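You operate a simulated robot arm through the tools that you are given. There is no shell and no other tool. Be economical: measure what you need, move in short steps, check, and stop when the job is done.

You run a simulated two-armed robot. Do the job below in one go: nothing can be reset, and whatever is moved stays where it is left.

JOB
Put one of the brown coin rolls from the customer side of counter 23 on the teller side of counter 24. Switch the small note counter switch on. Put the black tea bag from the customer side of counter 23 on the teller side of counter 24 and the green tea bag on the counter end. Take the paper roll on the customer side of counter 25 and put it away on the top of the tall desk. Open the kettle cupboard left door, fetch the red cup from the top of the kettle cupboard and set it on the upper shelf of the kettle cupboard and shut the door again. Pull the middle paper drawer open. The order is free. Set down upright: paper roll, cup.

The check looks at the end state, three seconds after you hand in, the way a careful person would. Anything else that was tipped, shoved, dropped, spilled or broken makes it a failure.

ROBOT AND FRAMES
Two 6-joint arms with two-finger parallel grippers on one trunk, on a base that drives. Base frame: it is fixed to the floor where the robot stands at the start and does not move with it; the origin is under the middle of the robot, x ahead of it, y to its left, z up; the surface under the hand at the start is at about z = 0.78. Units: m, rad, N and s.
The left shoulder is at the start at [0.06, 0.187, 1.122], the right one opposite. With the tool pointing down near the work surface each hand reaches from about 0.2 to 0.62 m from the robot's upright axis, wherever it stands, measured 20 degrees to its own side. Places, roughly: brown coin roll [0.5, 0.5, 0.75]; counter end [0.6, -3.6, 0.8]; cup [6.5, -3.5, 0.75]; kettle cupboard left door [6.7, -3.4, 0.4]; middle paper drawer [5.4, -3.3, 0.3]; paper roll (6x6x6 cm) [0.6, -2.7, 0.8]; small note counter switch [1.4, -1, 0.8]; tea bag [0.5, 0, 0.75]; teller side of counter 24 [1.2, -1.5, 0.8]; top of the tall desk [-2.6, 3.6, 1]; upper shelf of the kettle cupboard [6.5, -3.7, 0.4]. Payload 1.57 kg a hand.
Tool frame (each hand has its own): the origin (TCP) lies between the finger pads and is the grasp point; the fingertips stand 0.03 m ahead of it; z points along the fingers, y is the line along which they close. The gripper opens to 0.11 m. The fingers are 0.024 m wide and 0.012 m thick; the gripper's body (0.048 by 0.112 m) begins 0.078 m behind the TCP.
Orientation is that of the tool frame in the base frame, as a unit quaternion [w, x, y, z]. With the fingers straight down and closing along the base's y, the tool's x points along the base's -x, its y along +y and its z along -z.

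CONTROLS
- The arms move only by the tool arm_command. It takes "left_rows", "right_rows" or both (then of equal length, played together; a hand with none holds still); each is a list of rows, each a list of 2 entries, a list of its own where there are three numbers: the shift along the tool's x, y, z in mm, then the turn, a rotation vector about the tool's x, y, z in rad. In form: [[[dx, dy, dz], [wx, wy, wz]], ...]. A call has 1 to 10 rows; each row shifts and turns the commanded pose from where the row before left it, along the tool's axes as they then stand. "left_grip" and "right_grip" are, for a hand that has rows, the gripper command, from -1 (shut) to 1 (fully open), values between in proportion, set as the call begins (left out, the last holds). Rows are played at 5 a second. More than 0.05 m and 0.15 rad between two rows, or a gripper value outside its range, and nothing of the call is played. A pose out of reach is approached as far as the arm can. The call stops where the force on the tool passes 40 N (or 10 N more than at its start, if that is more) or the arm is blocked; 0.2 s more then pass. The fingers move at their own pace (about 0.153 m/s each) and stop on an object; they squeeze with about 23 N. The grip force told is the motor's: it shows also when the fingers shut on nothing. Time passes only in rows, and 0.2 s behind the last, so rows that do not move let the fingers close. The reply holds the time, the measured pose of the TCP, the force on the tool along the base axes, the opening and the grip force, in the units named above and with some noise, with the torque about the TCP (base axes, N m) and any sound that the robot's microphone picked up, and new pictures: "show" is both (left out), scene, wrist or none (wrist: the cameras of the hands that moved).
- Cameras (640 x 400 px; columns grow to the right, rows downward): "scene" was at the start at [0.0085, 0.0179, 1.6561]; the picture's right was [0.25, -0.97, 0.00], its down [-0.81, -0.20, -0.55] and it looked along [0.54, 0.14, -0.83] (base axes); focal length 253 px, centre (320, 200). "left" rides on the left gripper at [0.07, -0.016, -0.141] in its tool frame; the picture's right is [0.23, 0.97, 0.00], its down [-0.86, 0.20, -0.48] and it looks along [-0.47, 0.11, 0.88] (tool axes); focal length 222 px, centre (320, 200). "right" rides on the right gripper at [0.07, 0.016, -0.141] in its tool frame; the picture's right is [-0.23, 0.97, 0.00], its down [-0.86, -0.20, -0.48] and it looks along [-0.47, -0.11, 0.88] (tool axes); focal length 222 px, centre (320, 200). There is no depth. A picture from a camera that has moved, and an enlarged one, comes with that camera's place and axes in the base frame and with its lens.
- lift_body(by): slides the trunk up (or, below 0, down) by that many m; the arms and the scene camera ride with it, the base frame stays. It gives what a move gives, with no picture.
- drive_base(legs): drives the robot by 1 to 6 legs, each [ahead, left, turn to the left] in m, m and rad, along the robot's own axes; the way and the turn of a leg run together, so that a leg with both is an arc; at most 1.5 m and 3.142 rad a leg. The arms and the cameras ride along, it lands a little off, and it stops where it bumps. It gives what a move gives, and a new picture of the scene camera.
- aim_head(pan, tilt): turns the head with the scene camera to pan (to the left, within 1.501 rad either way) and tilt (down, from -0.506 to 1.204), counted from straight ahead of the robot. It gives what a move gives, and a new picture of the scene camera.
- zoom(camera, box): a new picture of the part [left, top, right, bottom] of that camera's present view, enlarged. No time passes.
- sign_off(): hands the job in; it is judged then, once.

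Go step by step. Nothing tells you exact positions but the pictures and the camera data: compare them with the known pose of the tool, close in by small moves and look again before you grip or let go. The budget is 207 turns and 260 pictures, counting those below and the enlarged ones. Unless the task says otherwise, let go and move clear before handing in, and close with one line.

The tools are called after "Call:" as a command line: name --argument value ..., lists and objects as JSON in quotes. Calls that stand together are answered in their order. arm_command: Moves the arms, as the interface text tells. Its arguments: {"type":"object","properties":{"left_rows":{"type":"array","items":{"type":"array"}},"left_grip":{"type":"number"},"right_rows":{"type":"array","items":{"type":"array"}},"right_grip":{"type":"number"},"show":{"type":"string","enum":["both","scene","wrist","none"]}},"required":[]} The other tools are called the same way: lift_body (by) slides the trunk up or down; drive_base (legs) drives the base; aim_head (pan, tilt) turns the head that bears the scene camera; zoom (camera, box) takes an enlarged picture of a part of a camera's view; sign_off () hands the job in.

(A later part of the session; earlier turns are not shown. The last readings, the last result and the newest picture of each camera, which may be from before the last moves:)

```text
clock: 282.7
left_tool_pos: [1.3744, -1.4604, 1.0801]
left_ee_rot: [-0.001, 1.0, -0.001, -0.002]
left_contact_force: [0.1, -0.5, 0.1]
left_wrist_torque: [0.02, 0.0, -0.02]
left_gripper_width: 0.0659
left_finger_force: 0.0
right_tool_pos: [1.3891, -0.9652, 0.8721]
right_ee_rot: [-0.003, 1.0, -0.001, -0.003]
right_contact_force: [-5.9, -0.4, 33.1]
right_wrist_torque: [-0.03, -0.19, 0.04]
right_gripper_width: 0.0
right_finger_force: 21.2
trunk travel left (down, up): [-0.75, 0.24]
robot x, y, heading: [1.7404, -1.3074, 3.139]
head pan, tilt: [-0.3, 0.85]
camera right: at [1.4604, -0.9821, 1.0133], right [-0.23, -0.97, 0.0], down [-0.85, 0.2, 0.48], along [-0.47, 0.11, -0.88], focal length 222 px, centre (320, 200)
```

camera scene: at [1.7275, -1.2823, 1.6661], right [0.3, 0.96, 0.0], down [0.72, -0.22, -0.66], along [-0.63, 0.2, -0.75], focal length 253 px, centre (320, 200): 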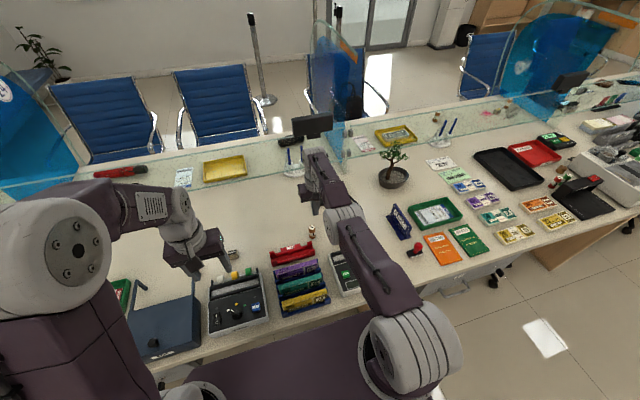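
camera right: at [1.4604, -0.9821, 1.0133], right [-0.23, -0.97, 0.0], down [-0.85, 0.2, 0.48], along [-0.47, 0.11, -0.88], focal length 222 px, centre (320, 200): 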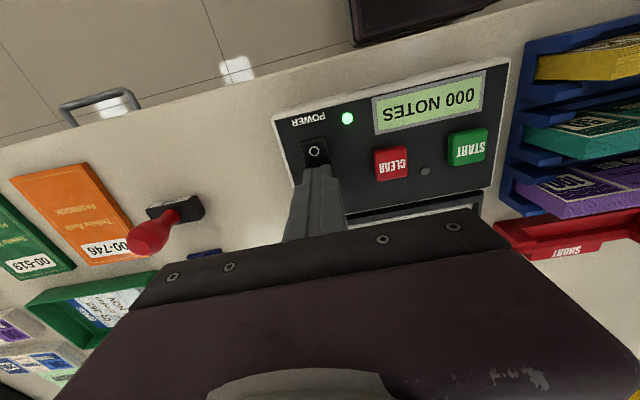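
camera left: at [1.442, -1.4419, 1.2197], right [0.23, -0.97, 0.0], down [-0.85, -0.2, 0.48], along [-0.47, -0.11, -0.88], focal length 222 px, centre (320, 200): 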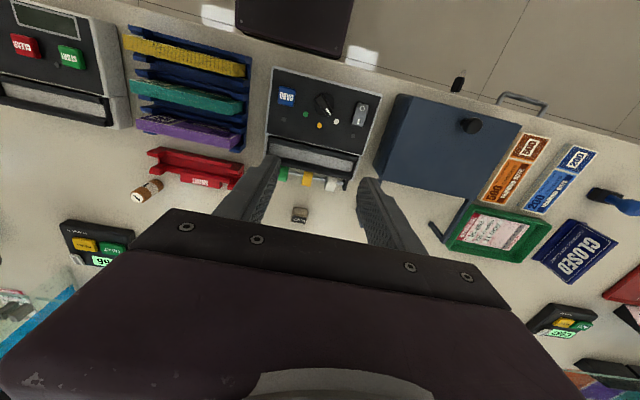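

The lamp is green and the display reads "000 NOTES": it's on. I lift off, tuck the arms and check.

Call:
arm_command --right_rows '[[[0, 0, -40], [0, 0, 0]], [[0, 0, -45], [0, 0, 0]], [[0, 0, -45], [0, 0, 0]], [[0, 15, -45], [0, 0, 0]], [[0, 45, 0], [0, 0, 0]], [[0, 45, 0], [0, 0, 0]]]' --show "scene"

Call:
drive_base --legs '[[-0.9, 0, 0], [0, 0, 2.6]]'

Call:
aim_head --pan 0.0 --tilt 0.45

```text
clock: 284.1
left_tool_pos: [1.3727, -1.4587, 1.078]
left_ee_rot: [-0.001, 1.0, -0.001, -0.001]
left_contact_force: [-0.1, -1.0, 0.8]
left_wrist_torque: [0.01, 0.01, -0.01]
left_gripper_width: 0.0659
left_finger_force: 0.1
right_tool_pos: [1.3871, -1.0705, 1.0423]
right_ee_rot: [-0.001, 1.0, -0.001, 0.002]
right_contact_force: [-0.1, -0.4, -0.2]
right_wrist_torque: [-0.01, 0.01, 0.0]
right_gripper_width: 0.0
right_finger_force: 21.3
trunk travel left (down, up): [-0.75, 0.24]
robot x, y, heading: [1.7433, -1.3019, 3.142]
head pan, tilt: [-0.3, 0.85]
camera scene: at [1.7272, -1.2839, 1.6661], right [0.3, 0.96, 0.0], down [0.72, -0.22, -0.66], along [-0.63, 0.2, -0.75], focal length 253 px, centre (320, 200)
```

scene: 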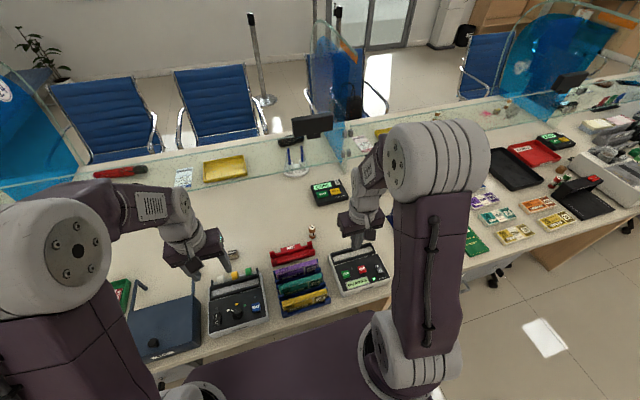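

```text
clock: 294.9
left_tool_pos: [3.0401, -1.3746, 1.0786]
left_ee_rot: [0.0, 0.285, 0.959, 0.0]
left_contact_force: [1.3, -0.7, -0.5]
left_wrist_torque: [-0.04, 0.0, 0.02]
left_gripper_width: 0.0659
left_finger_force: 0.1
right_tool_pos: [2.8165, -1.6931, 1.0405]
right_ee_rot: [-0.002, 0.283, 0.959, 0.001]
right_contact_force: [0.0, 0.7, -0.9]
right_wrist_torque: [0.0, 0.03, -0.01]
right_gripper_width: 0.0
right_finger_force: 21.3
trunk travel left (down, up): [-0.75, 0.24]
robot x, y, heading: [2.6518, -1.2997, -0.573]
head pan, tilt: [-0.3, 0.85]
camera scene: at [2.6483, -1.3284, 1.6661], right [-0.77, -0.64, 0.0], down [-0.48, 0.58, -0.66], along [0.42, -0.51, -0.75], focal length 253 px, centre (320, 200)
```

scene: 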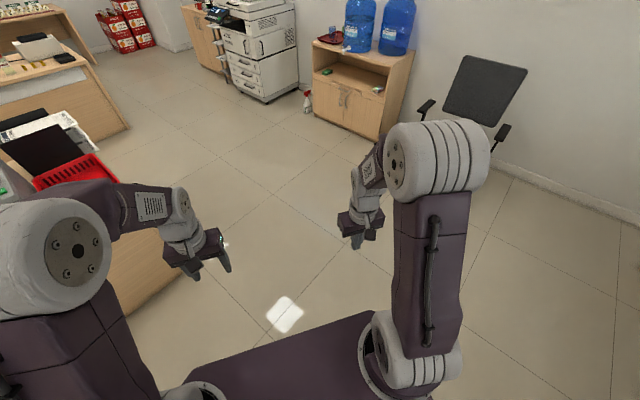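

```text
clock: 295.8
left_tool_pos: [3.0415, -1.3743, 1.0799]
left_ee_rot: [0.001, 0.284, 0.959, 0.0]
left_contact_force: [-0.8, 0.3, 0.5]
left_wrist_torque: [0.02, 0.01, 0.01]
left_gripper_width: 0.066
left_finger_force: 0.1
right_tool_pos: [2.8166, -1.693, 1.0419]
right_ee_rot: [-0.001, 0.283, 0.959, 0.0]
right_contact_force: [0.6, 0.0, 0.4]
right_wrist_torque: [-0.04, 0.0, 0.02]
right_gripper_width: 0.0
right_finger_force: 20.8
trunk travel left (down, up): [-0.75, 0.24]
robot x, y, heading: [2.6479, -1.3, -0.575]
head pan, tilt: [0.0, 0.45]
camera scene: at [2.6753, -1.3184, 1.7005], right [-0.54, -0.84, 0.0], down [-0.37, 0.24, -0.9], along [0.76, -0.49, -0.44], focal length 253 px, centre (320, 200)
```

scene: 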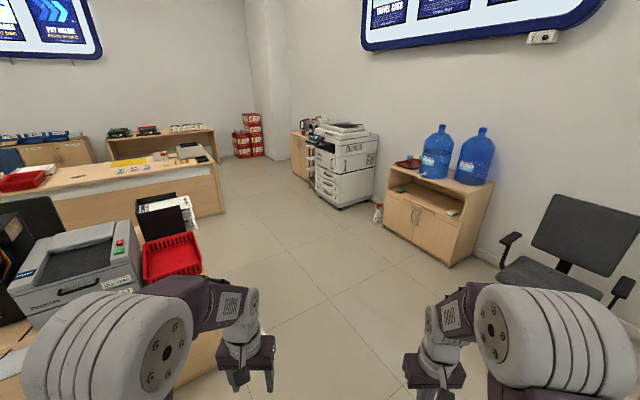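

The row along the wall: water cabinet, copier with paper drawers (x≈5.2–5.9, front y≈−3.35), then the kettle cupboard. I drive down the aisle at y≈−2.4 to face the copier.

Call:
drive_base --legs '[[0, 0, 0.575], [0, -1.1, 0], [1.45, 0, 0], [1.3, 0, 0], [0, 0, -1.571]]'

Call:
aim_head --pan 0.0 --tilt 0.7

```text
clock: 320.0
left_tool_pos: [5.6028, -2.7233, 1.0791]
left_ee_rot: [0.0, 0.685, 0.729, -0.002]
left_contact_force: [-0.1, 0.0, -0.1]
left_wrist_torque: [0.03, -0.01, -0.03]
left_gripper_width: 0.0662
left_finger_force: 0.2
right_tool_pos: [5.2114, -2.7332, 1.0419]
right_ee_rot: [-0.001, 0.685, 0.729, 0.001]
right_contact_force: [-0.2, 0.2, -0.4]
right_wrist_torque: [0.0, 0.0, -0.03]
right_gripper_width: 0.0
right_finger_force: 21.1
trunk travel left (down, up): [-0.75, 0.24]
robot x, y, heading: [5.4246, -2.3636, -1.509]
head pan, tilt: [0.0, 0.45]
camera scene: at [5.4283, -2.3962, 1.7006], right [-1.0, -0.06, 0.0], down [-0.03, 0.43, -0.9], along [0.06, -0.9, -0.44], focal length 253 px, centre (320, 200)
```

scene: 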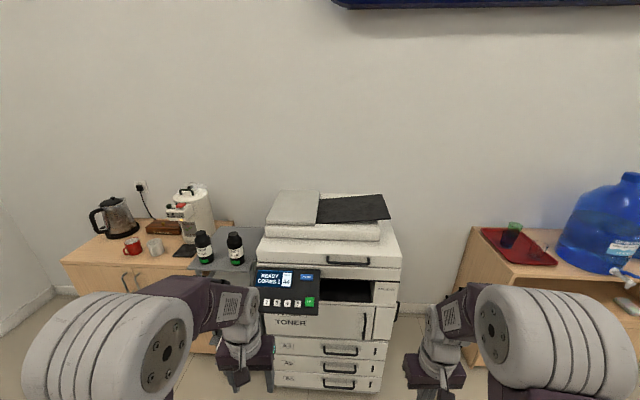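

```text
clock: 320.8
left_tool_pos: [5.6016, -2.7234, 1.0799]
left_ee_rot: [0.0, 0.684, 0.729, 0.0]
left_contact_force: [-0.4, -0.3, 0.3]
left_wrist_torque: [0.01, 0.0, 0.01]
left_gripper_width: 0.0662
left_finger_force: 0.0
right_tool_pos: [5.2123, -2.7335, 1.0411]
right_ee_rot: [-0.001, 0.684, 0.729, 0.002]
right_contact_force: [-0.5, -0.2, 0.0]
right_wrist_torque: [0.0, -0.01, 0.01]
right_gripper_width: 0.0002
right_finger_force: 22.0
trunk travel left (down, up): [-0.75, 0.24]
robot x, y, heading: [5.4268, -2.3642, -1.506]
head pan, tilt: [0.0, 0.7]
camera scene: at [5.4277, -2.3893, 1.6785], right [-1.0, -0.06, 0.0], down [-0.04, 0.64, -0.77], along [0.05, -0.76, -0.64], focal length 253 px, centre (320, 200)
```

scene: 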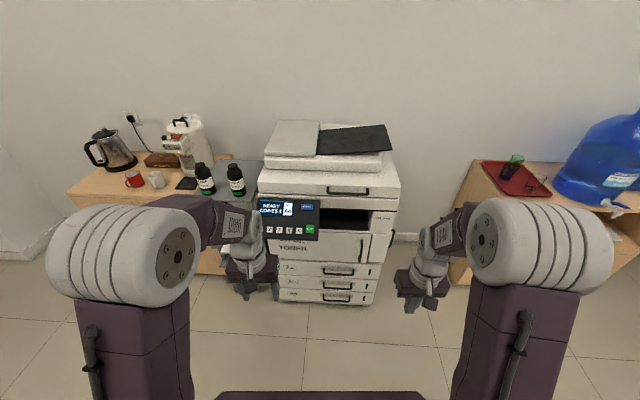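

Call:
zoom --camera "scene" --box '[240, 210, 420, 322]'

Call:
zoom --camera "scene" --box '[40, 100, 280, 250]'

```text
3.56 times, centred on (330, 266) of scene
camera zoom: at [5.4277, -2.3893, 1.6785], right [-1.0, -0.06, 0.0], down [-0.04, 0.64, -0.77], along [0.05, -0.76, -0.64], focal length 899 px, centre (284, -35)
```

zoom: 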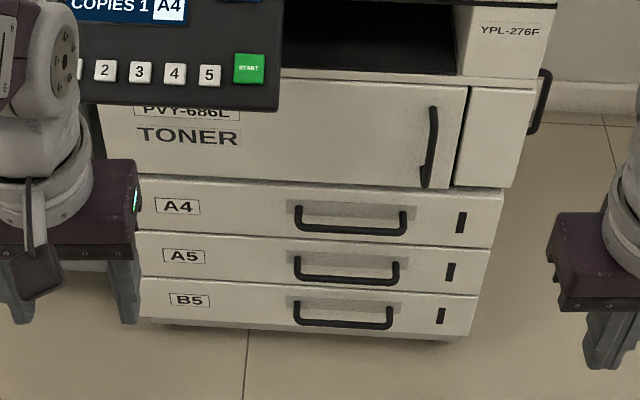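

```text
2.67 times, centred on (160, 175) of scene
camera zoom: at [5.4277, -2.3893, 1.6785], right [-1.0, -0.06, 0.0], down [-0.04, 0.64, -0.77], along [0.05, -0.76, -0.64], focal length 674 px, centre (747, 267)
```

zoom: 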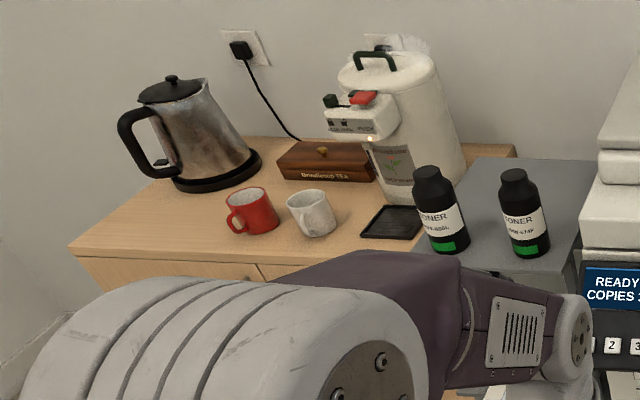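

The middle drawer (A5) has a horizontal bar handle at about (5.38, −3.20, 0.29). I'll point the right hand forward with fingers closing vertically; first I extend it and start turning.

Call:
arm_command --right_rows '[[[-38, 0, 0], [0, 0, 0]], [[-38, 0, 0], [0, 0, 0]], [[-38, 0, 0], [0, 0, 0]], [[-36, 0, 0], [0, 0, 0]], [[0, 0, 0], [-0.0855, -0.0855, 0.0855]], [[0, 0, 0], [-0.0855, -0.0855, 0.0855]], [[0, 0, 0], [-0.0855, -0.0855, 0.0855]], [[0, 0, 0], [-0.0855, -0.0855, 0.0855]], [[0, 0, 0], [-0.0855, -0.0855, 0.0855]], [[0, 0, 0], [-0.0855, -0.0855, 0.0855]]]' --right_grip 0.2 --show "none"

Call:
arm_command --right_rows '[[[0, 0, 0], [-0.0855, -0.0855, 0.0855]], [[0, 0, 0], [-0.0855, -0.0855, 0.0855]], [[0, 0, 0], [-0.0855, -0.0855, 0.0855]], [[0, 0, 0], [-0.0855, -0.0855, 0.0855]], [[0, 0, 0], [-0.0855, -0.0855, 0.0855]], [[0, 0, 0], [-0.0855, -0.0855, 0.0855]], [[0, 0, 0], [-0.0855, -0.0855, 0.0855]], [[0, 0, 0], [-0.0855, -0.0855, 0.0855]], [[0, 0, 0], [-0.0122, -0.0122, 0.0122]]]' --show "both"

```text
clock: 323.0
left_tool_pos: [5.6004, -2.725, 1.0795]
left_ee_rot: [0.001, 0.684, 0.729, -0.001]
left_contact_force: [0.0, 0.4, -0.6]
left_wrist_torque: [-0.02, 0.02, 0.02]
left_gripper_width: 0.0661
left_finger_force: 0.1
right_tool_pos: [5.2204, -2.8829, 1.0412]
right_ee_rot: [0.35, 0.8, 0.488, 0.011]
right_contact_force: [0.0, 0.2, -1.0]
right_wrist_torque: [-0.01, 0.01, -0.04]
right_gripper_width: 0.066
right_finger_force: 0.1
trunk travel left (down, up): [-0.75, 0.24]
robot x, y, heading: [5.4258, -2.3642, -1.505]
head pan, tilt: [0.0, 0.7]
```

```text
clock: 325.0
left_tool_pos: [5.601, -2.7241, 1.0802]
left_ee_rot: [0.001, 0.685, 0.729, -0.001]
left_contact_force: [-0.4, -0.7, 0.5]
left_wrist_torque: [0.0, 0.01, 0.03]
left_gripper_width: 0.0658
left_finger_force: 0.0
right_tool_pos: [5.2194, -2.8825, 1.0406]
right_ee_rot: [0.706, 0.707, 0.023, 0.024]
right_contact_force: [-0.5, -0.5, 0.8]
right_wrist_torque: [0.01, -0.02, 0.04]
right_gripper_width: 0.0658
right_finger_force: 0.0
trunk travel left (down, up): [-0.75, 0.24]
robot x, y, heading: [5.4272, -2.3632, -1.505]
head pan, tilt: [0.0, 0.7]
camera scene: at [5.4273, -2.389, 1.6784], right [-1.0, -0.06, 0.0], down [-0.04, 0.64, -0.77], along [0.05, -0.76, -0.64], focal length 253 px, centre (320, 200)
camera right: at [5.2796, -2.7362, 1.0576], right [-0.23, -0.02, 0.97], down [-0.88, 0.42, -0.2], along [-0.41, -0.91, -0.11], focal length 222 px, centre (320, 200)
```

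scene: 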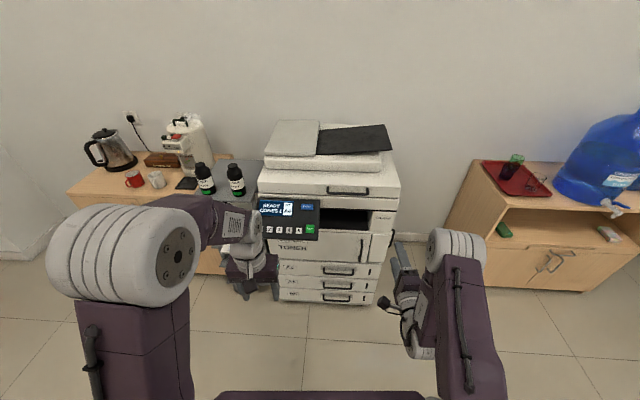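
right: 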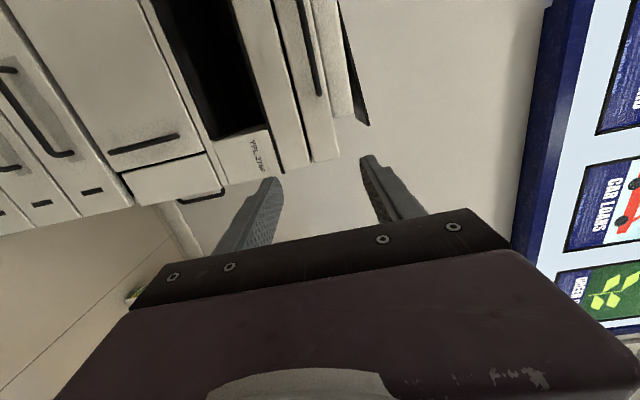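

The hand now points forward. I square the robot to the copier, shift left, and lower the trunk.

Call:
drive_base --legs '[[0, 0.14, -0.065]]'

Call:
lift_body --by -0.68

Call:
aim_head --pan -0.1 --tilt 0.6

Call:
zoom --camera "right" --box '[0, 0, 640, 400]'

```text
clock: 326.3
left_tool_pos: [5.7194, -2.7303, 1.0803]
left_ee_rot: [0.0, 0.708, 0.706, 0.0]
left_contact_force: [-0.1, -0.1, -0.3]
left_wrist_torque: [-0.02, -0.01, -0.02]
left_gripper_width: 0.0658
left_finger_force: 0.1
right_tool_pos: [5.3277, -2.8626, 1.0392]
right_ee_rot: [0.707, 0.708, 0.0, 0.001]
right_contact_force: [0.2, -0.7, -0.1]
right_wrist_torque: [0.04, 0.0, 0.02]
right_gripper_width: 0.0659
right_finger_force: 0.0
trunk travel left (down, up): [-0.75, 0.24]
robot x, y, heading: [5.5697, -2.3607, -1.573]
head pan, tilt: [0.0, 0.7]
camera scene: at [5.5671, -2.385, 1.6784], right [-1.0, 0.0, 0.0], down [0.0, 0.64, -0.76], along [0.0, -0.76, -0.64], focal length 253 px, centre (320, 200)
```

scene: 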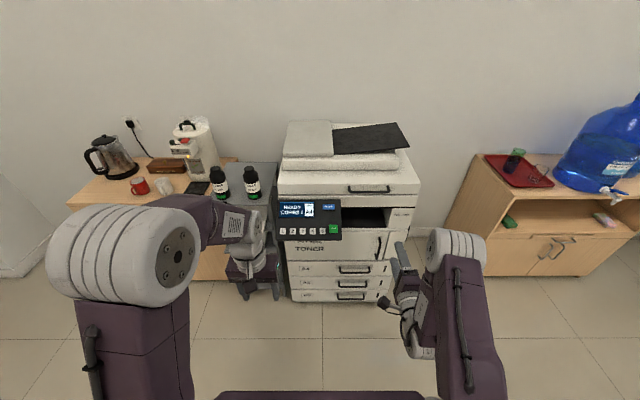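

```text
refused: -0.68 is not a number from -0.4 to 0.4
```

```text
clock: 327.0
left_tool_pos: [5.7217, -2.7308, 1.0798]
left_ee_rot: [0.0, 0.708, 0.706, -0.002]
left_contact_force: [0.3, -0.6, -0.3]
left_wrist_torque: [-0.01, 0.0, 0.0]
left_gripper_width: 0.0662
left_finger_force: 0.1
right_tool_pos: [5.3314, -2.862, 1.0412]
right_ee_rot: [0.706, 0.708, 0.001, 0.001]
right_contact_force: [-0.5, -0.5, 0.1]
right_wrist_torque: [0.05, 0.0, 0.0]
right_gripper_width: 0.0662
right_finger_force: 0.0
trunk travel left (down, up): [-0.75, 0.24]
robot x, y, heading: [5.57, -2.3617, -1.571]
head pan, tilt: [-0.099, 0.6]
camera scene: at [5.5616, -2.388, 1.687], right [-0.99, 0.1, 0.0], down [0.06, 0.56, -0.82], along [-0.08, -0.82, -0.57], focal length 253 px, centre (320, 200)
```

scene: 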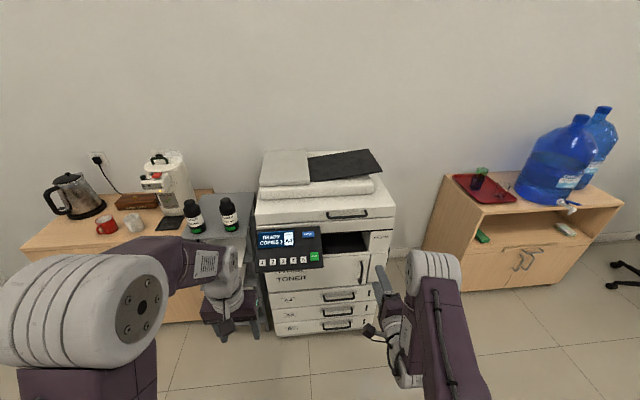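

```text
1.00 times, centred on (320, 200) of right (not enlarged: the box is as wide or as high as the picture)
camera zoom: at [5.3997, -2.7217, 1.0576], right [-0.23, 0.0, 0.97], down [-0.86, 0.48, -0.2], along [-0.46, -0.88, -0.11], focal length 222 px, centre (320, 200)
```

zoom: 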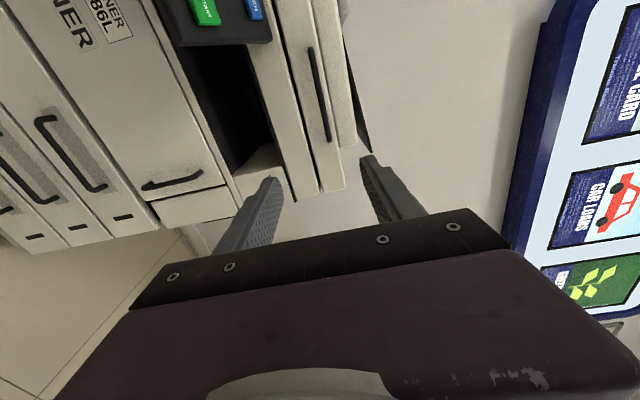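

Call:
lift_body --by -0.4

Call:
lift_body --by -0.3

Call:
zoom --camera "right" --box '[0, 0, 640, 400]'

Call:
zoom --camera "scene" --box '[0, 0, 640, 400]'

```text
clock: 330.8
left_tool_pos: [5.7211, -2.7299, 0.6792]
left_ee_rot: [0.001, 0.709, 0.705, 0.0]
left_contact_force: [0.2, -0.1, -0.1]
left_wrist_torque: [0.0, 0.0, -0.01]
left_gripper_width: 0.0659
left_finger_force: 0.1
right_tool_pos: [5.3295, -2.8634, 0.6402]
right_ee_rot: [0.707, 0.707, 0.002, 0.001]
right_contact_force: [-0.1, -0.7, -0.6]
right_wrist_torque: [-0.04, -0.01, 0.02]
right_gripper_width: 0.066
right_finger_force: 0.0
trunk travel left (down, up): [-0.35, 0.64]
robot x, y, heading: [5.5686, -2.3586, -1.569]
head pan, tilt: [-0.099, 0.6]
```

```text
clock: 333.8
left_tool_pos: [5.7209, -2.7307, 0.3789]
left_ee_rot: [0.001, 0.708, 0.706, -0.001]
left_contact_force: [0.5, 0.1, -0.6]
left_wrist_torque: [-0.01, 0.0, 0.0]
left_gripper_width: 0.0663
left_finger_force: 0.1
right_tool_pos: [5.3301, -2.864, 0.3411]
right_ee_rot: [0.707, 0.708, 0.0, 0.001]
right_contact_force: [-0.2, 0.7, -0.3]
right_wrist_torque: [-0.03, -0.01, -0.02]
right_gripper_width: 0.0659
right_finger_force: 0.1
trunk travel left (down, up): [-0.05, 0.94]
robot x, y, heading: [5.568, -2.3551, -1.57]
head pan, tilt: [-0.099, 0.6]
```

```text
1.00 times, centred on (320, 200) of right (not enlarged: the box is as wide or as high as the picture)
camera zoom: at [5.3993, -2.7216, 0.3575], right [-0.23, 0.0, 0.97], down [-0.86, 0.48, -0.2], along [-0.46, -0.88, -0.11], focal length 222 px, centre (320, 200)
```

zoom: 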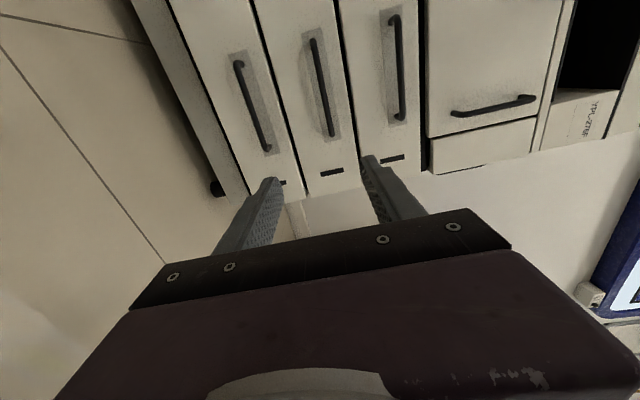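

```text
1.00 times, centred on (320, 200) of scene (not enlarged: the box is as wide or as high as the picture)
camera zoom: at [5.5608, -2.3879, 0.9871], right [-0.99, 0.1, 0.0], down [0.06, 0.56, -0.83], along [-0.08, -0.82, -0.56], focal length 253 px, centre (320, 200)
```

zoom: 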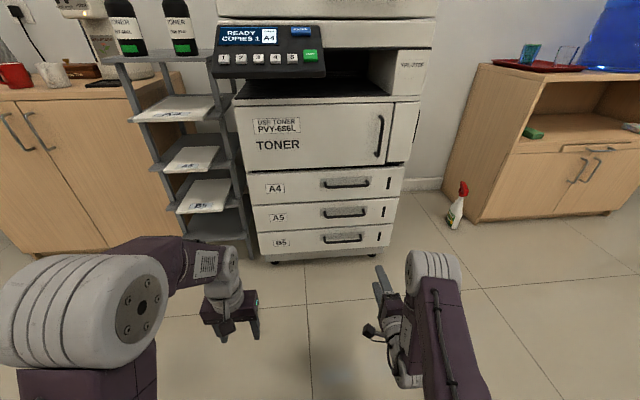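

The A5 handle bar triangulates to (5.387, −3.194, 0.355), spanning x 5.30–5.46. I drive 0.2 m closer and align the hand in front of it.

Call:
drive_base --legs '[[0.2, 0, 0]]'

Call:
arm_command --right_rows '[[[20, 5, 0], [0, 0, 0]], [[20, 5, 0], [0, 0, 0]], [[15, 4, 10], [0, 0, 0]]]' --right_grip 0.1 --show "both"

```text
clock: 335.4
left_tool_pos: [5.7196, -2.9295, 0.3781]
left_ee_rot: [0.0, 0.709, 0.705, -0.001]
left_contact_force: [0.1, 0.4, 0.1]
left_wrist_torque: [-0.02, -0.01, 0.01]
left_gripper_width: 0.0665
left_finger_force: 0.1
right_tool_pos: [5.3283, -3.0619, 0.3408]
right_ee_rot: [0.707, 0.707, 0.0, 0.0]
right_contact_force: [1.0, 0.0, -0.6]
right_wrist_torque: [0.02, 0.01, -0.02]
right_gripper_width: 0.0662
right_finger_force: 0.0
trunk travel left (down, up): [-0.05, 0.94]
robot x, y, heading: [5.5674, -2.5603, -1.573]
head pan, tilt: [-0.099, 0.6]
camera scene: at [5.5601, -2.587, 0.987], right [-0.99, 0.1, 0.0], down [0.06, 0.56, -0.83], along [-0.09, -0.82, -0.56], focal length 253 px, centre (320, 200)
```

scene: 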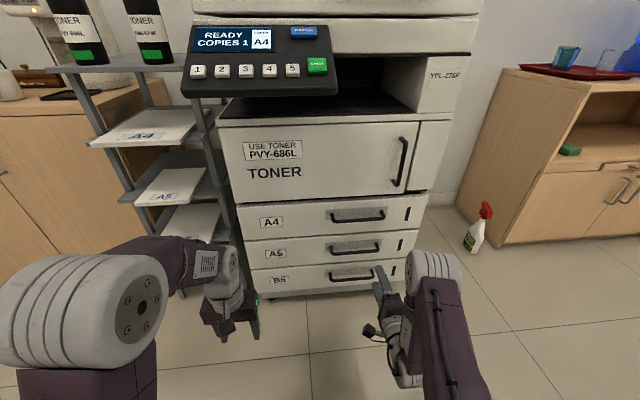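

```text
clock: 336.2
left_tool_pos: [5.7197, -2.9292, 0.3794]
left_ee_rot: [0.0, 0.709, 0.705, -0.001]
left_contact_force: [-0.5, 0.4, 0.4]
left_wrist_torque: [-0.02, -0.02, 0.0]
left_gripper_width: 0.0661
left_finger_force: 0.0
right_tool_pos: [5.3331, -3.0561, 0.3478]
right_ee_rot: [0.707, 0.708, 0.002, 0.002]
right_contact_force: [0.0, 0.6, 0.0]
right_wrist_torque: [-0.01, 0.01, 0.02]
right_gripper_width: 0.0608
right_finger_force: 0.0
right hand out of reach, approached as far as the arm can: row 1, 2, 3
trunk travel left (down, up): [-0.05, 0.94]
robot x, y, heading: [5.5704, -2.5602, -1.57]
head pan, tilt: [-0.099, 0.6]
camera scene: at [5.56, -2.5871, 0.987], right [-0.99, 0.1, 0.0], down [0.06, 0.56, -0.83], along [-0.09, -0.82, -0.56], focal length 253 px, centre (320, 200)
camera right: at [5.4015, -2.9143, 0.3657], right [-0.23, 0.0, 0.97], down [-0.86, 0.48, -0.2], along [-0.46, -0.88, -0.11], focal length 222 px, centre (320, 200)
```

scene: 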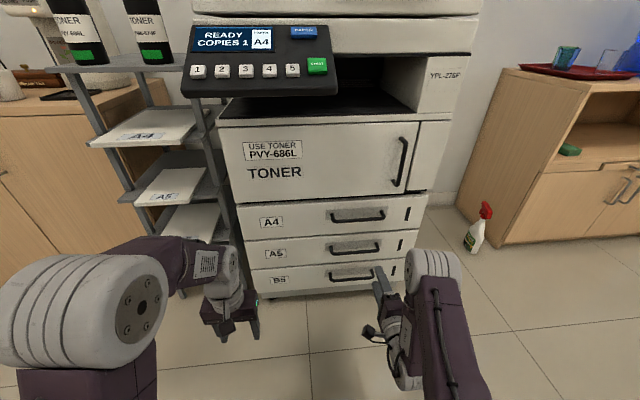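
right: 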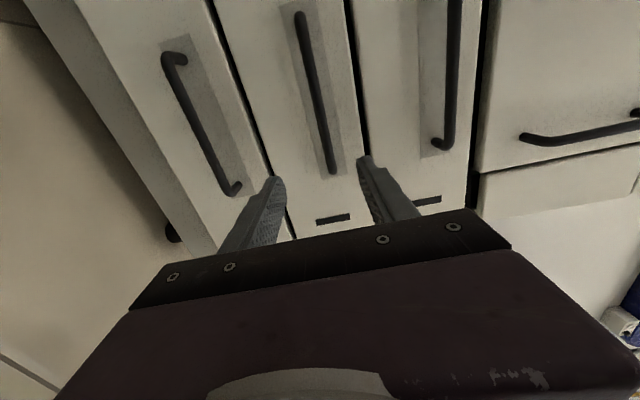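

Sideways motion is limited in this pose, so I use the base: shift left 0.05 and ahead 0.08, then look.

Call:
drive_base --legs '[[0, 0.05, 0], [0.07, 0, 0]]'

Call:
arm_command --right_rows '[[[0, 5, 5], [0, 0, 0]], [[0, 2, 5], [0, 0, 0]]]' --show "wrist"

```text
clock: 337.7
left_tool_pos: [5.7687, -3.0004, 0.3792]
left_ee_rot: [0.0, 0.709, 0.705, -0.001]
left_contact_force: [-0.2, 0.1, 0.3]
left_wrist_torque: [-0.01, 0.0, 0.02]
left_gripper_width: 0.0658
left_finger_force: 0.0
right_tool_pos: [5.3806, -3.1276, 0.3497]
right_ee_rot: [0.707, 0.708, 0.001, 0.002]
right_contact_force: [1.1, 0.4, 0.5]
right_wrist_torque: [-0.01, 0.02, -0.01]
right_gripper_width: 0.0606
right_finger_force: 0.1
trunk travel left (down, up): [-0.05, 0.94]
robot x, y, heading: [5.6162, -2.6316, -1.575]
head pan, tilt: [-0.099, 0.6]
camera scene: at [5.6084, -2.6576, 0.987], right [-0.99, 0.1, 0.0], down [0.06, 0.56, -0.83], along [-0.09, -0.82, -0.56], focal length 253 px, centre (320, 200)
```

scene: 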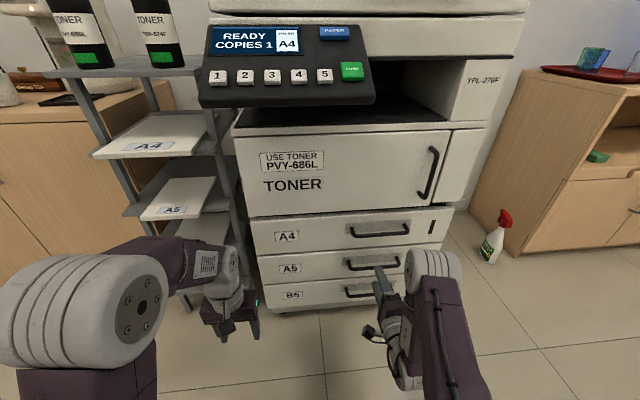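

```text
clock: 338.3
left_tool_pos: [5.7684, -2.9999, 0.3788]
left_ee_rot: [0.001, 0.709, 0.705, -0.001]
left_contact_force: [0.8, -0.2, -0.9]
left_wrist_torque: [0.01, 0.02, -0.01]
left_gripper_width: 0.0663
left_finger_force: 0.0
right_tool_pos: [5.3796, -3.1354, 0.3547]
right_ee_rot: [0.707, 0.708, 0.004, 0.003]
right_contact_force: [1.1, 0.5, -1.6]
right_wrist_torque: [-0.02, 0.05, 0.03]
right_gripper_width: 0.0605
right_finger_force: 0.0
trunk travel left (down, up): [-0.05, 0.94]
robot x, y, heading: [5.6175, -2.6284, -1.574]
head pan, tilt: [-0.099, 0.6]
camera right: at [5.448, -2.9938, 0.3722], right [-0.23, 0.0, 0.97], down [-0.86, 0.47, -0.2], along [-0.46, -0.88, -0.11], focal length 222 px, centre (320, 200)
```

right: 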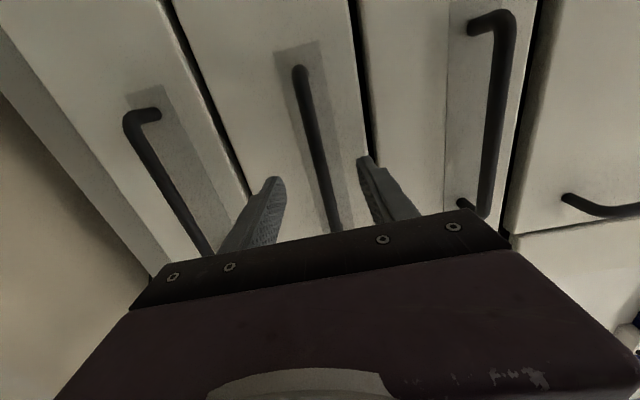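

The bar runs right between the fingers, 3 cm beyond the tips. I advance about 40 mm and close.

Call:
arm_command --right_rows '[[[0, 0, 10], [0, 0, 0]], [[0, 0, 10], [0, 0, 0]], [[0, 0, 10], [0, 0, 0]], [[0, 0, 10], [0, 0, 0]]]' --show "wrist"

```text
clock: 339.3
left_tool_pos: [5.7688, -3.0002, 0.3785]
left_ee_rot: [0.0, 0.709, 0.705, -0.001]
left_contact_force: [0.6, 1.2, -0.1]
left_wrist_torque: [0.02, -0.02, 0.0]
left_gripper_width: 0.066
left_finger_force: 0.1
right_tool_pos: [5.3681, -3.1717, 0.3555]
right_ee_rot: [0.707, 0.708, 0.004, 0.004]
right_contact_force: [-0.1, -0.8, 0.0]
right_wrist_torque: [0.02, -0.01, 0.0]
right_gripper_width: 0.0605
right_finger_force: 0.0
right hand out of reach, approached as far as the arm can: row 1, 2, 3, 4
trunk travel left (down, up): [-0.05, 0.94]
robot x, y, heading: [5.615, -2.6331, -1.575]
head pan, tilt: [-0.099, 0.6]
camera right: at [5.4358, -3.0297, 0.3729], right [-0.23, 0.0, 0.97], down [-0.86, 0.47, -0.2], along [-0.46, -0.88, -0.11], focal length 222 px, centre (320, 200)
```

right: 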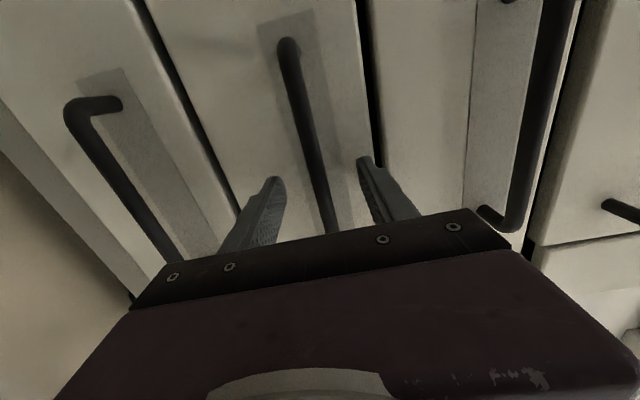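

Call:
drive_base --legs '[[0.015, 0.005, 0]]'

Call:
arm_command --right_rows '[[[0, 0, 0], [0, 0, 0]], [[0, 0, 0], [0, 0, 0]], [[0, 0, 0], [0, 0, 0]]]' --right_grip -1 --show "wrist"

```text
clock: 340.2
left_tool_pos: [5.772, -3.0116, 0.3795]
left_ee_rot: [0.0, 0.71, 0.705, -0.001]
left_contact_force: [0.3, -0.1, 0.0]
left_wrist_torque: [0.0, 0.01, 0.04]
left_gripper_width: 0.0658
left_finger_force: 0.0
right_tool_pos: [5.3717, -3.1825, 0.3562]
right_ee_rot: [0.706, 0.708, 0.002, 0.003]
right_contact_force: [-0.1, 3.4, 1.6]
right_wrist_torque: [-0.15, 0.03, -0.03]
right_gripper_width: 0.0613
right_finger_force: 0.8
trunk travel left (down, up): [-0.05, 0.94]
robot x, y, heading: [5.622, -2.6456, -1.574]
head pan, tilt: [-0.099, 0.6]
stopped in leg 1: the force on the tool passed its limit at 72 N (the readings are from after the stop); the commanded pose is now the measured one
camera scene: at [5.6125, -2.6699, 0.987], right [-0.99, 0.1, 0.0], down [0.06, 0.56, -0.83], along [-0.09, -0.82, -0.56], focal length 253 px, centre (320, 200)
```

scene: 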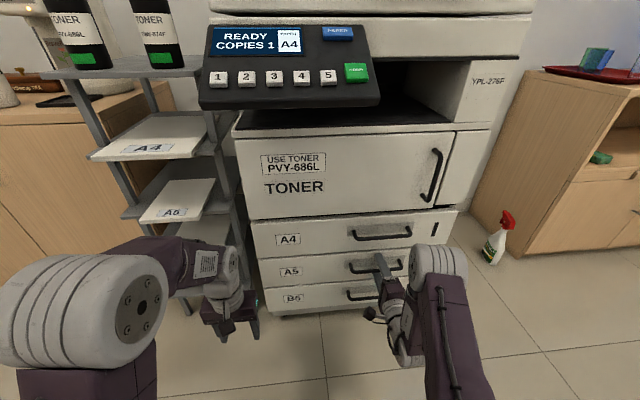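

```text
clock: 341.0
left_tool_pos: [5.7721, -3.0124, 0.3812]
left_ee_rot: [0.001, 0.709, 0.705, -0.002]
left_contact_force: [0.9, -0.7, -0.5]
left_wrist_torque: [0.01, 0.0, -0.02]
left_gripper_width: 0.0659
left_finger_force: 0.1
right_tool_pos: [5.3711, -3.1819, 0.3575]
right_ee_rot: [0.708, 0.706, 0.002, 0.004]
right_contact_force: [-1.9, 4.2, 10.9]
right_wrist_torque: [0.05, 0.03, 0.34]
right_gripper_width: 0.0116
right_finger_force: 29.3
trunk travel left (down, up): [-0.05, 0.94]
robot x, y, heading: [5.6212, -2.6439, -1.57]
head pan, tilt: [-0.099, 0.6]
camera right: at [5.4395, -3.0398, 0.3738], right [-0.23, 0.0, 0.97], down [-0.86, 0.47, -0.2], along [-0.46, -0.88, -0.11], focal length 222 px, centre (320, 200)
```

right: 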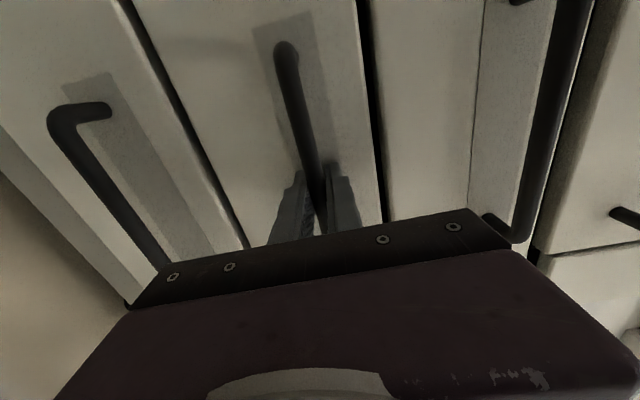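

The bar is gripped (11.6 mm). I pull straight back.

Call:
arm_command --right_rows '[[[0, 0, -10], [0, 0, 0]], [[0, 0, -15], [0, 0, 0]], [[0, 0, -20], [0, 0, 0]], [[0, 0, -20], [0, 0, 0]], [[0, 0, -20], [0, 0, 0]], [[0, 0, -20], [0, 0, 0]]]' --show "both"

```text
clock: 342.4
left_tool_pos: [5.7728, -3.0129, 0.3786]
left_ee_rot: [0.0, 0.709, 0.706, 0.0]
left_contact_force: [0.0, 0.0, -0.1]
left_wrist_torque: [-0.01, 0.01, 0.04]
left_gripper_width: 0.066
left_finger_force: 0.1
right_tool_pos: [5.3526, -3.1017, 0.3569]
right_ee_rot: [0.695, 0.719, 0.005, 0.009]
right_contact_force: [-2.0, 0.5, -14.3]
right_wrist_torque: [-0.09, 0.52, 0.55]
right_gripper_width: 0.012
right_finger_force: 29.2
right hand out of reach, approached as far as the arm can: row 4, 5, 6
trunk travel left (down, up): [-0.05, 0.94]
robot x, y, heading: [5.6218, -2.6419, -1.578]
head pan, tilt: [-0.099, 0.6]
stopped in row 6 (right hand): the force on the tool passed its limit at 48 N (the readings are from after the stop); the commanded pose is now the measured one
camera scene: at [5.6122, -2.6714, 0.9867], right [-0.99, 0.1, 0.0], down [0.06, 0.56, -0.82], along [-0.08, -0.82, -0.57], focal length 253 px, centre (320, 200)
camera right: at [5.4195, -2.9596, 0.379], right [-0.23, -0.04, 0.97], down [-0.86, 0.47, -0.19], along [-0.45, -0.88, -0.14], focal length 222 px, centre (320, 200)
```

scene: 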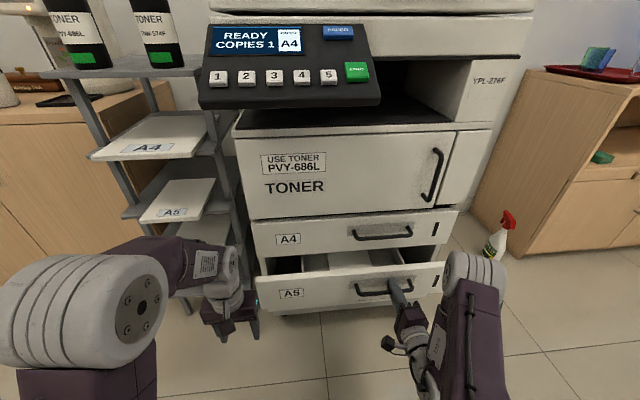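
right: 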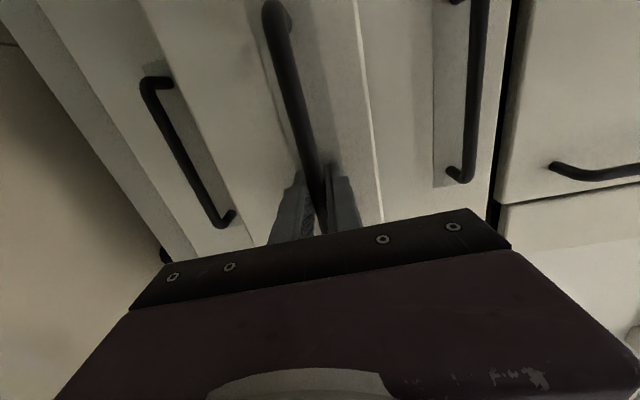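

The A5 drawer is opening. The arm can't fold further, so I pull with the base.

Call:
drive_base --legs '[[-0.17, 0, 0]]'

```text
clock: 343.9
left_tool_pos: [5.7732, -2.847, 0.3771]
left_ee_rot: [-0.001, 0.708, 0.706, 0.002]
left_contact_force: [0.0, 0.4, -0.2]
left_wrist_torque: [-0.01, 0.02, 0.02]
left_gripper_width: 0.066
left_finger_force: 0.2
right_tool_pos: [5.3522, -2.9355, 0.3566]
right_ee_rot: [0.695, 0.719, 0.005, 0.009]
right_contact_force: [-12.7, 1.5, -27.3]
right_wrist_torque: [-0.15, 0.59, -0.06]
right_gripper_width: 0.0118
right_finger_force: 29.6
trunk travel left (down, up): [-0.05, 0.94]
robot x, y, heading: [5.6218, -2.4762, -1.58]
head pan, tilt: [-0.099, 0.6]
camera scene: at [5.6117, -2.5057, 0.9869], right [-0.99, 0.1, 0.0], down [0.06, 0.56, -0.82], along [-0.08, -0.82, -0.57], focal length 253 px, centre (320, 200)
```

scene: 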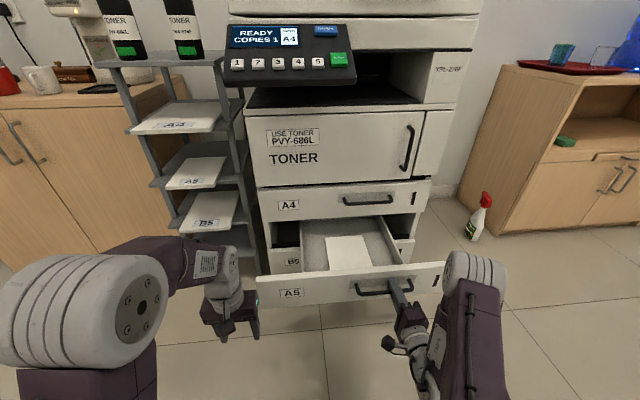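

Now open about 0.25 m. I pull a little more to be safe.

Call:
drive_base --legs '[[-0.05, 0, 0]]'

```text
clock: 344.8
left_tool_pos: [5.7754, -2.7951, 0.3787]
left_ee_rot: [0.001, 0.708, 0.706, 0.001]
left_contact_force: [0.2, 1.2, 0.8]
left_wrist_torque: [0.05, -0.03, -0.01]
left_gripper_width: 0.0658
left_finger_force: 0.0
right_tool_pos: [5.353, -2.8861, 0.3563]
right_ee_rot: [0.695, 0.719, 0.005, 0.008]
right_contact_force: [-13.3, 0.7, -19.8]
right_wrist_torque: [-0.1, 0.54, -0.4]
right_gripper_width: 0.012
right_finger_force: 28.8
trunk travel left (down, up): [-0.05, 0.94]
robot x, y, heading: [5.6192, -2.4253, -1.57]
head pan, tilt: [-0.099, 0.6]
camera scene: at [5.612, -2.455, 0.9869], right [-0.99, 0.1, 0.0], down [0.06, 0.56, -0.82], along [-0.08, -0.82, -0.57], focal length 253 px, centre (320, 200)
```

scene: 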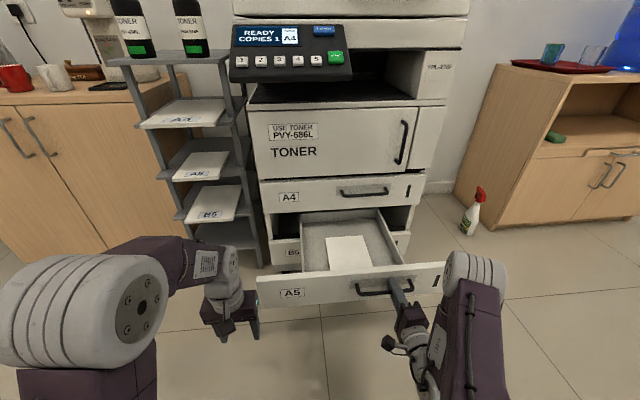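

About 0.30 m open. I release and back off.

Call:
arm_command --right_rows '[[[0, 0, 0], [0, 0, 0]], [[0, 0, 0], [0, 0, 0]], [[0, 0, 0], [0, 0, 0]]]' --right_grip 0.1 --show "none"

Call:
drive_base --legs '[[-0.3, 0, 0]]'

```text
clock: 345.6
left_tool_pos: [5.7737, -2.7949, 0.3784]
left_ee_rot: [0.0, 0.708, 0.706, 0.0]
left_contact_force: [-0.2, 0.1, 0.3]
left_wrist_torque: [0.0, 0.03, 0.0]
left_gripper_width: 0.066
left_finger_force: 0.1
right_tool_pos: [5.3542, -2.8855, 0.3586]
right_ee_rot: [0.696, 0.718, 0.005, 0.008]
right_contact_force: [-0.4, 0.5, -0.2]
right_wrist_torque: [0.0, -0.01, -0.02]
right_gripper_width: 0.0608
right_finger_force: 0.1
trunk travel left (down, up): [-0.05, 0.94]
robot x, y, heading: [5.62, -2.4248, -1.574]
head pan, tilt: [-0.099, 0.6]
```

```text
clock: 347.6
left_tool_pos: [5.7758, -2.4992, 0.3802]
left_ee_rot: [0.0, 0.704, 0.71, 0.0]
left_contact_force: [-0.4, -0.3, -0.2]
left_wrist_torque: [0.0, 0.0, -0.01]
left_gripper_width: 0.066
left_finger_force: 0.1
right_tool_pos: [5.3571, -2.5951, 0.359]
right_ee_rot: [0.696, 0.718, 0.008, 0.01]
right_contact_force: [1.8, 0.2, -0.6]
right_wrist_torque: [0.04, -0.01, 0.02]
right_gripper_width: 0.0605
right_finger_force: 0.1
trunk travel left (down, up): [-0.05, 0.94]
robot x, y, heading: [5.6231, -2.1309, -1.566]
head pan, tilt: [-0.099, 0.6]
camera scene: at [5.6128, -2.1593, 0.987], right [-1.0, 0.09, 0.0], down [0.05, 0.56, -0.82], along [-0.08, -0.82, -0.57], focal length 253 px, centre (320, 200)
```

scene: 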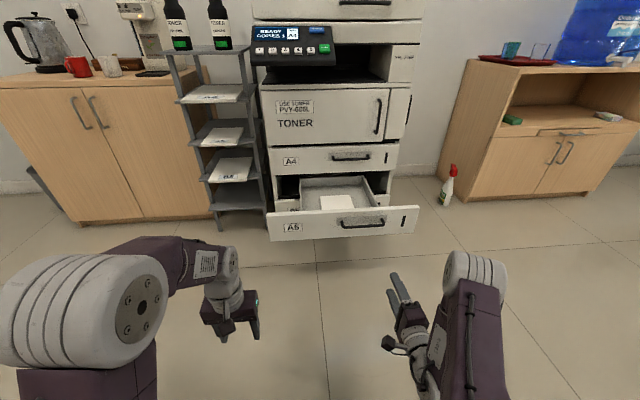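

The drawer is open. Next the kettle cupboard: red cup on top with its handle toward the left, white cup close on its right; door handles around (6.57, −3.37, 0.66). I raise the trunk and turn both hands to point forward with fingers closing sideways.

Call:
lift_body --by 0.4

Call:
arm_command --left_rows '[[[-38, 0, 0], [0, 0, 0]], [[-38, 0, 0], [0, 0, 0]], [[-38, 0, 0], [0, 0, 0]], [[-36, 0, 0], [0, 0, 0]], [[0, 0, 0], [0, -0.149, 0]], [[0, 0, 0], [0, -0.149, 0]], [[0, 0, 0], [0, -0.149, 0]], [[0, 0, 0], [0, -0.149, 0]], [[0, 0, 0], [0, -0.149, 0]], [[0, 0, 0], [0, -0.149, 0]]]' --right_rows '[[[0, 0, 0], [0, 0, -0.149]], [[0, 0, 0], [0, 0, -0.149]], [[0, 0, 0], [0, 0, -0.149]], [[0, 0, 0], [0, 0, -0.149]], [[0, 0, 0], [0, 0, -0.149]], [[0, 0, 0], [0, 0, -0.149]], [[0, 0, 0], [0, 0, -0.149]], [[0, 0, 0], [0, 0, -0.149]], [[0, 0, 0], [0, 0, -0.149]], [[0, 0, 0], [0, 0, -0.149]]]' --left_grip 1 --show "none"

Call:
arm_command --left_rows '[[[0, 0, 0], [0, -0.149, 0]], [[0, 0, 0], [0, -0.149, 0]], [[0, 0, 0], [0, -0.149, 0]], [[0, 0, 0], [0, -0.149, 0]], [[0, 0, 0], [0, -0.081, 0]]]' --right_rows '[[[0, 0, 0], [0, 0, -0.081]], [[0, 0, 0], [0, 0, 0]], [[0, 0, 0], [0, 0, 0]], [[0, 0, 0], [0, 0, 0]], [[0, 0, 0], [0, 0, 0]]]' --show "scene"

```text
clock: 351.4
left_tool_pos: [5.7772, -2.5, 0.7784]
left_ee_rot: [0.001, 0.705, 0.71, 0.0]
left_contact_force: [1.0, 0.6, 0.1]
left_wrist_torque: [-0.02, -0.04, 0.01]
left_gripper_width: 0.0659
left_finger_force: 0.0
right_tool_pos: [5.3559, -2.5943, 0.7582]
right_ee_rot: [0.696, 0.718, 0.009, 0.01]
right_contact_force: [0.3, 0.9, 0.2]
right_wrist_torque: [-0.01, 0.03, 0.0]
right_gripper_width: 0.0606
right_finger_force: 0.1
trunk travel left (down, up): [-0.45, 0.54]
robot x, y, heading: [5.6221, -2.1314, -1.562]
head pan, tilt: [-0.099, 0.6]
```

```text
clock: 353.6
left_tool_pos: [5.777, -2.6494, 0.7805]
left_ee_rot: [0.307, 0.636, 0.639, -0.305]
left_contact_force: [-0.1, 0.0, 0.5]
left_wrist_torque: [0.01, -0.05, -0.01]
left_gripper_width: 0.1104
left_finger_force: 0.0
left hand out of reach, approached as far as the arm can: row 9
right_tool_pos: [5.3811, -2.6333, 0.768]
right_ee_rot: [0.551, 0.565, 0.446, -0.422]
right_contact_force: [-0.9, -0.6, 0.3]
right_wrist_torque: [0.01, 0.0, 0.0]
right_gripper_width: 0.0607
right_finger_force: 0.0
right hand out of reach, approached as far as the arm can: row 8, 9, 10
trunk travel left (down, up): [-0.45, 0.54]
robot x, y, heading: [5.6223, -2.1337, -1.563]
head pan, tilt: [-0.099, 0.6]
```

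```text
clock: 354.8
left_tool_pos: [5.7697, -2.7852, 0.9517]
left_ee_rot: [0.498, 0.502, 0.505, -0.496]
left_contact_force: [0.0, 0.1, 0.2]
left_wrist_torque: [-0.01, 0.02, -0.02]
left_gripper_width: 0.1099
left_finger_force: 0.1
left hand out of reach, approached as far as the arm can: row 2, 3, 4, 5
right_tool_pos: [5.3868, -2.6427, 0.7709]
right_ee_rot: [0.547, 0.559, 0.454, -0.427]
right_contact_force: [-0.4, 0.2, 0.9]
right_wrist_torque: [0.0, 0.01, 0.01]
right_gripper_width: 0.0606
right_finger_force: 0.1
right hand out of reach, approached as far as the arm can: row 1
trunk travel left (down, up): [-0.45, 0.54]
robot x, y, heading: [5.6209, -2.1297, -1.562]
head pan, tilt: [-0.099, 0.6]
camera scene: at [5.6128, -2.1595, 1.387], right [-1.0, 0.09, 0.0], down [0.05, 0.56, -0.82], along [-0.08, -0.82, -0.57], focal length 253 px, centre (320, 200)
```

scene: 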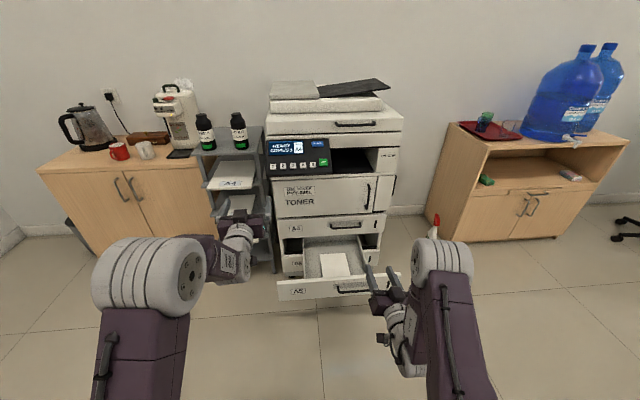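

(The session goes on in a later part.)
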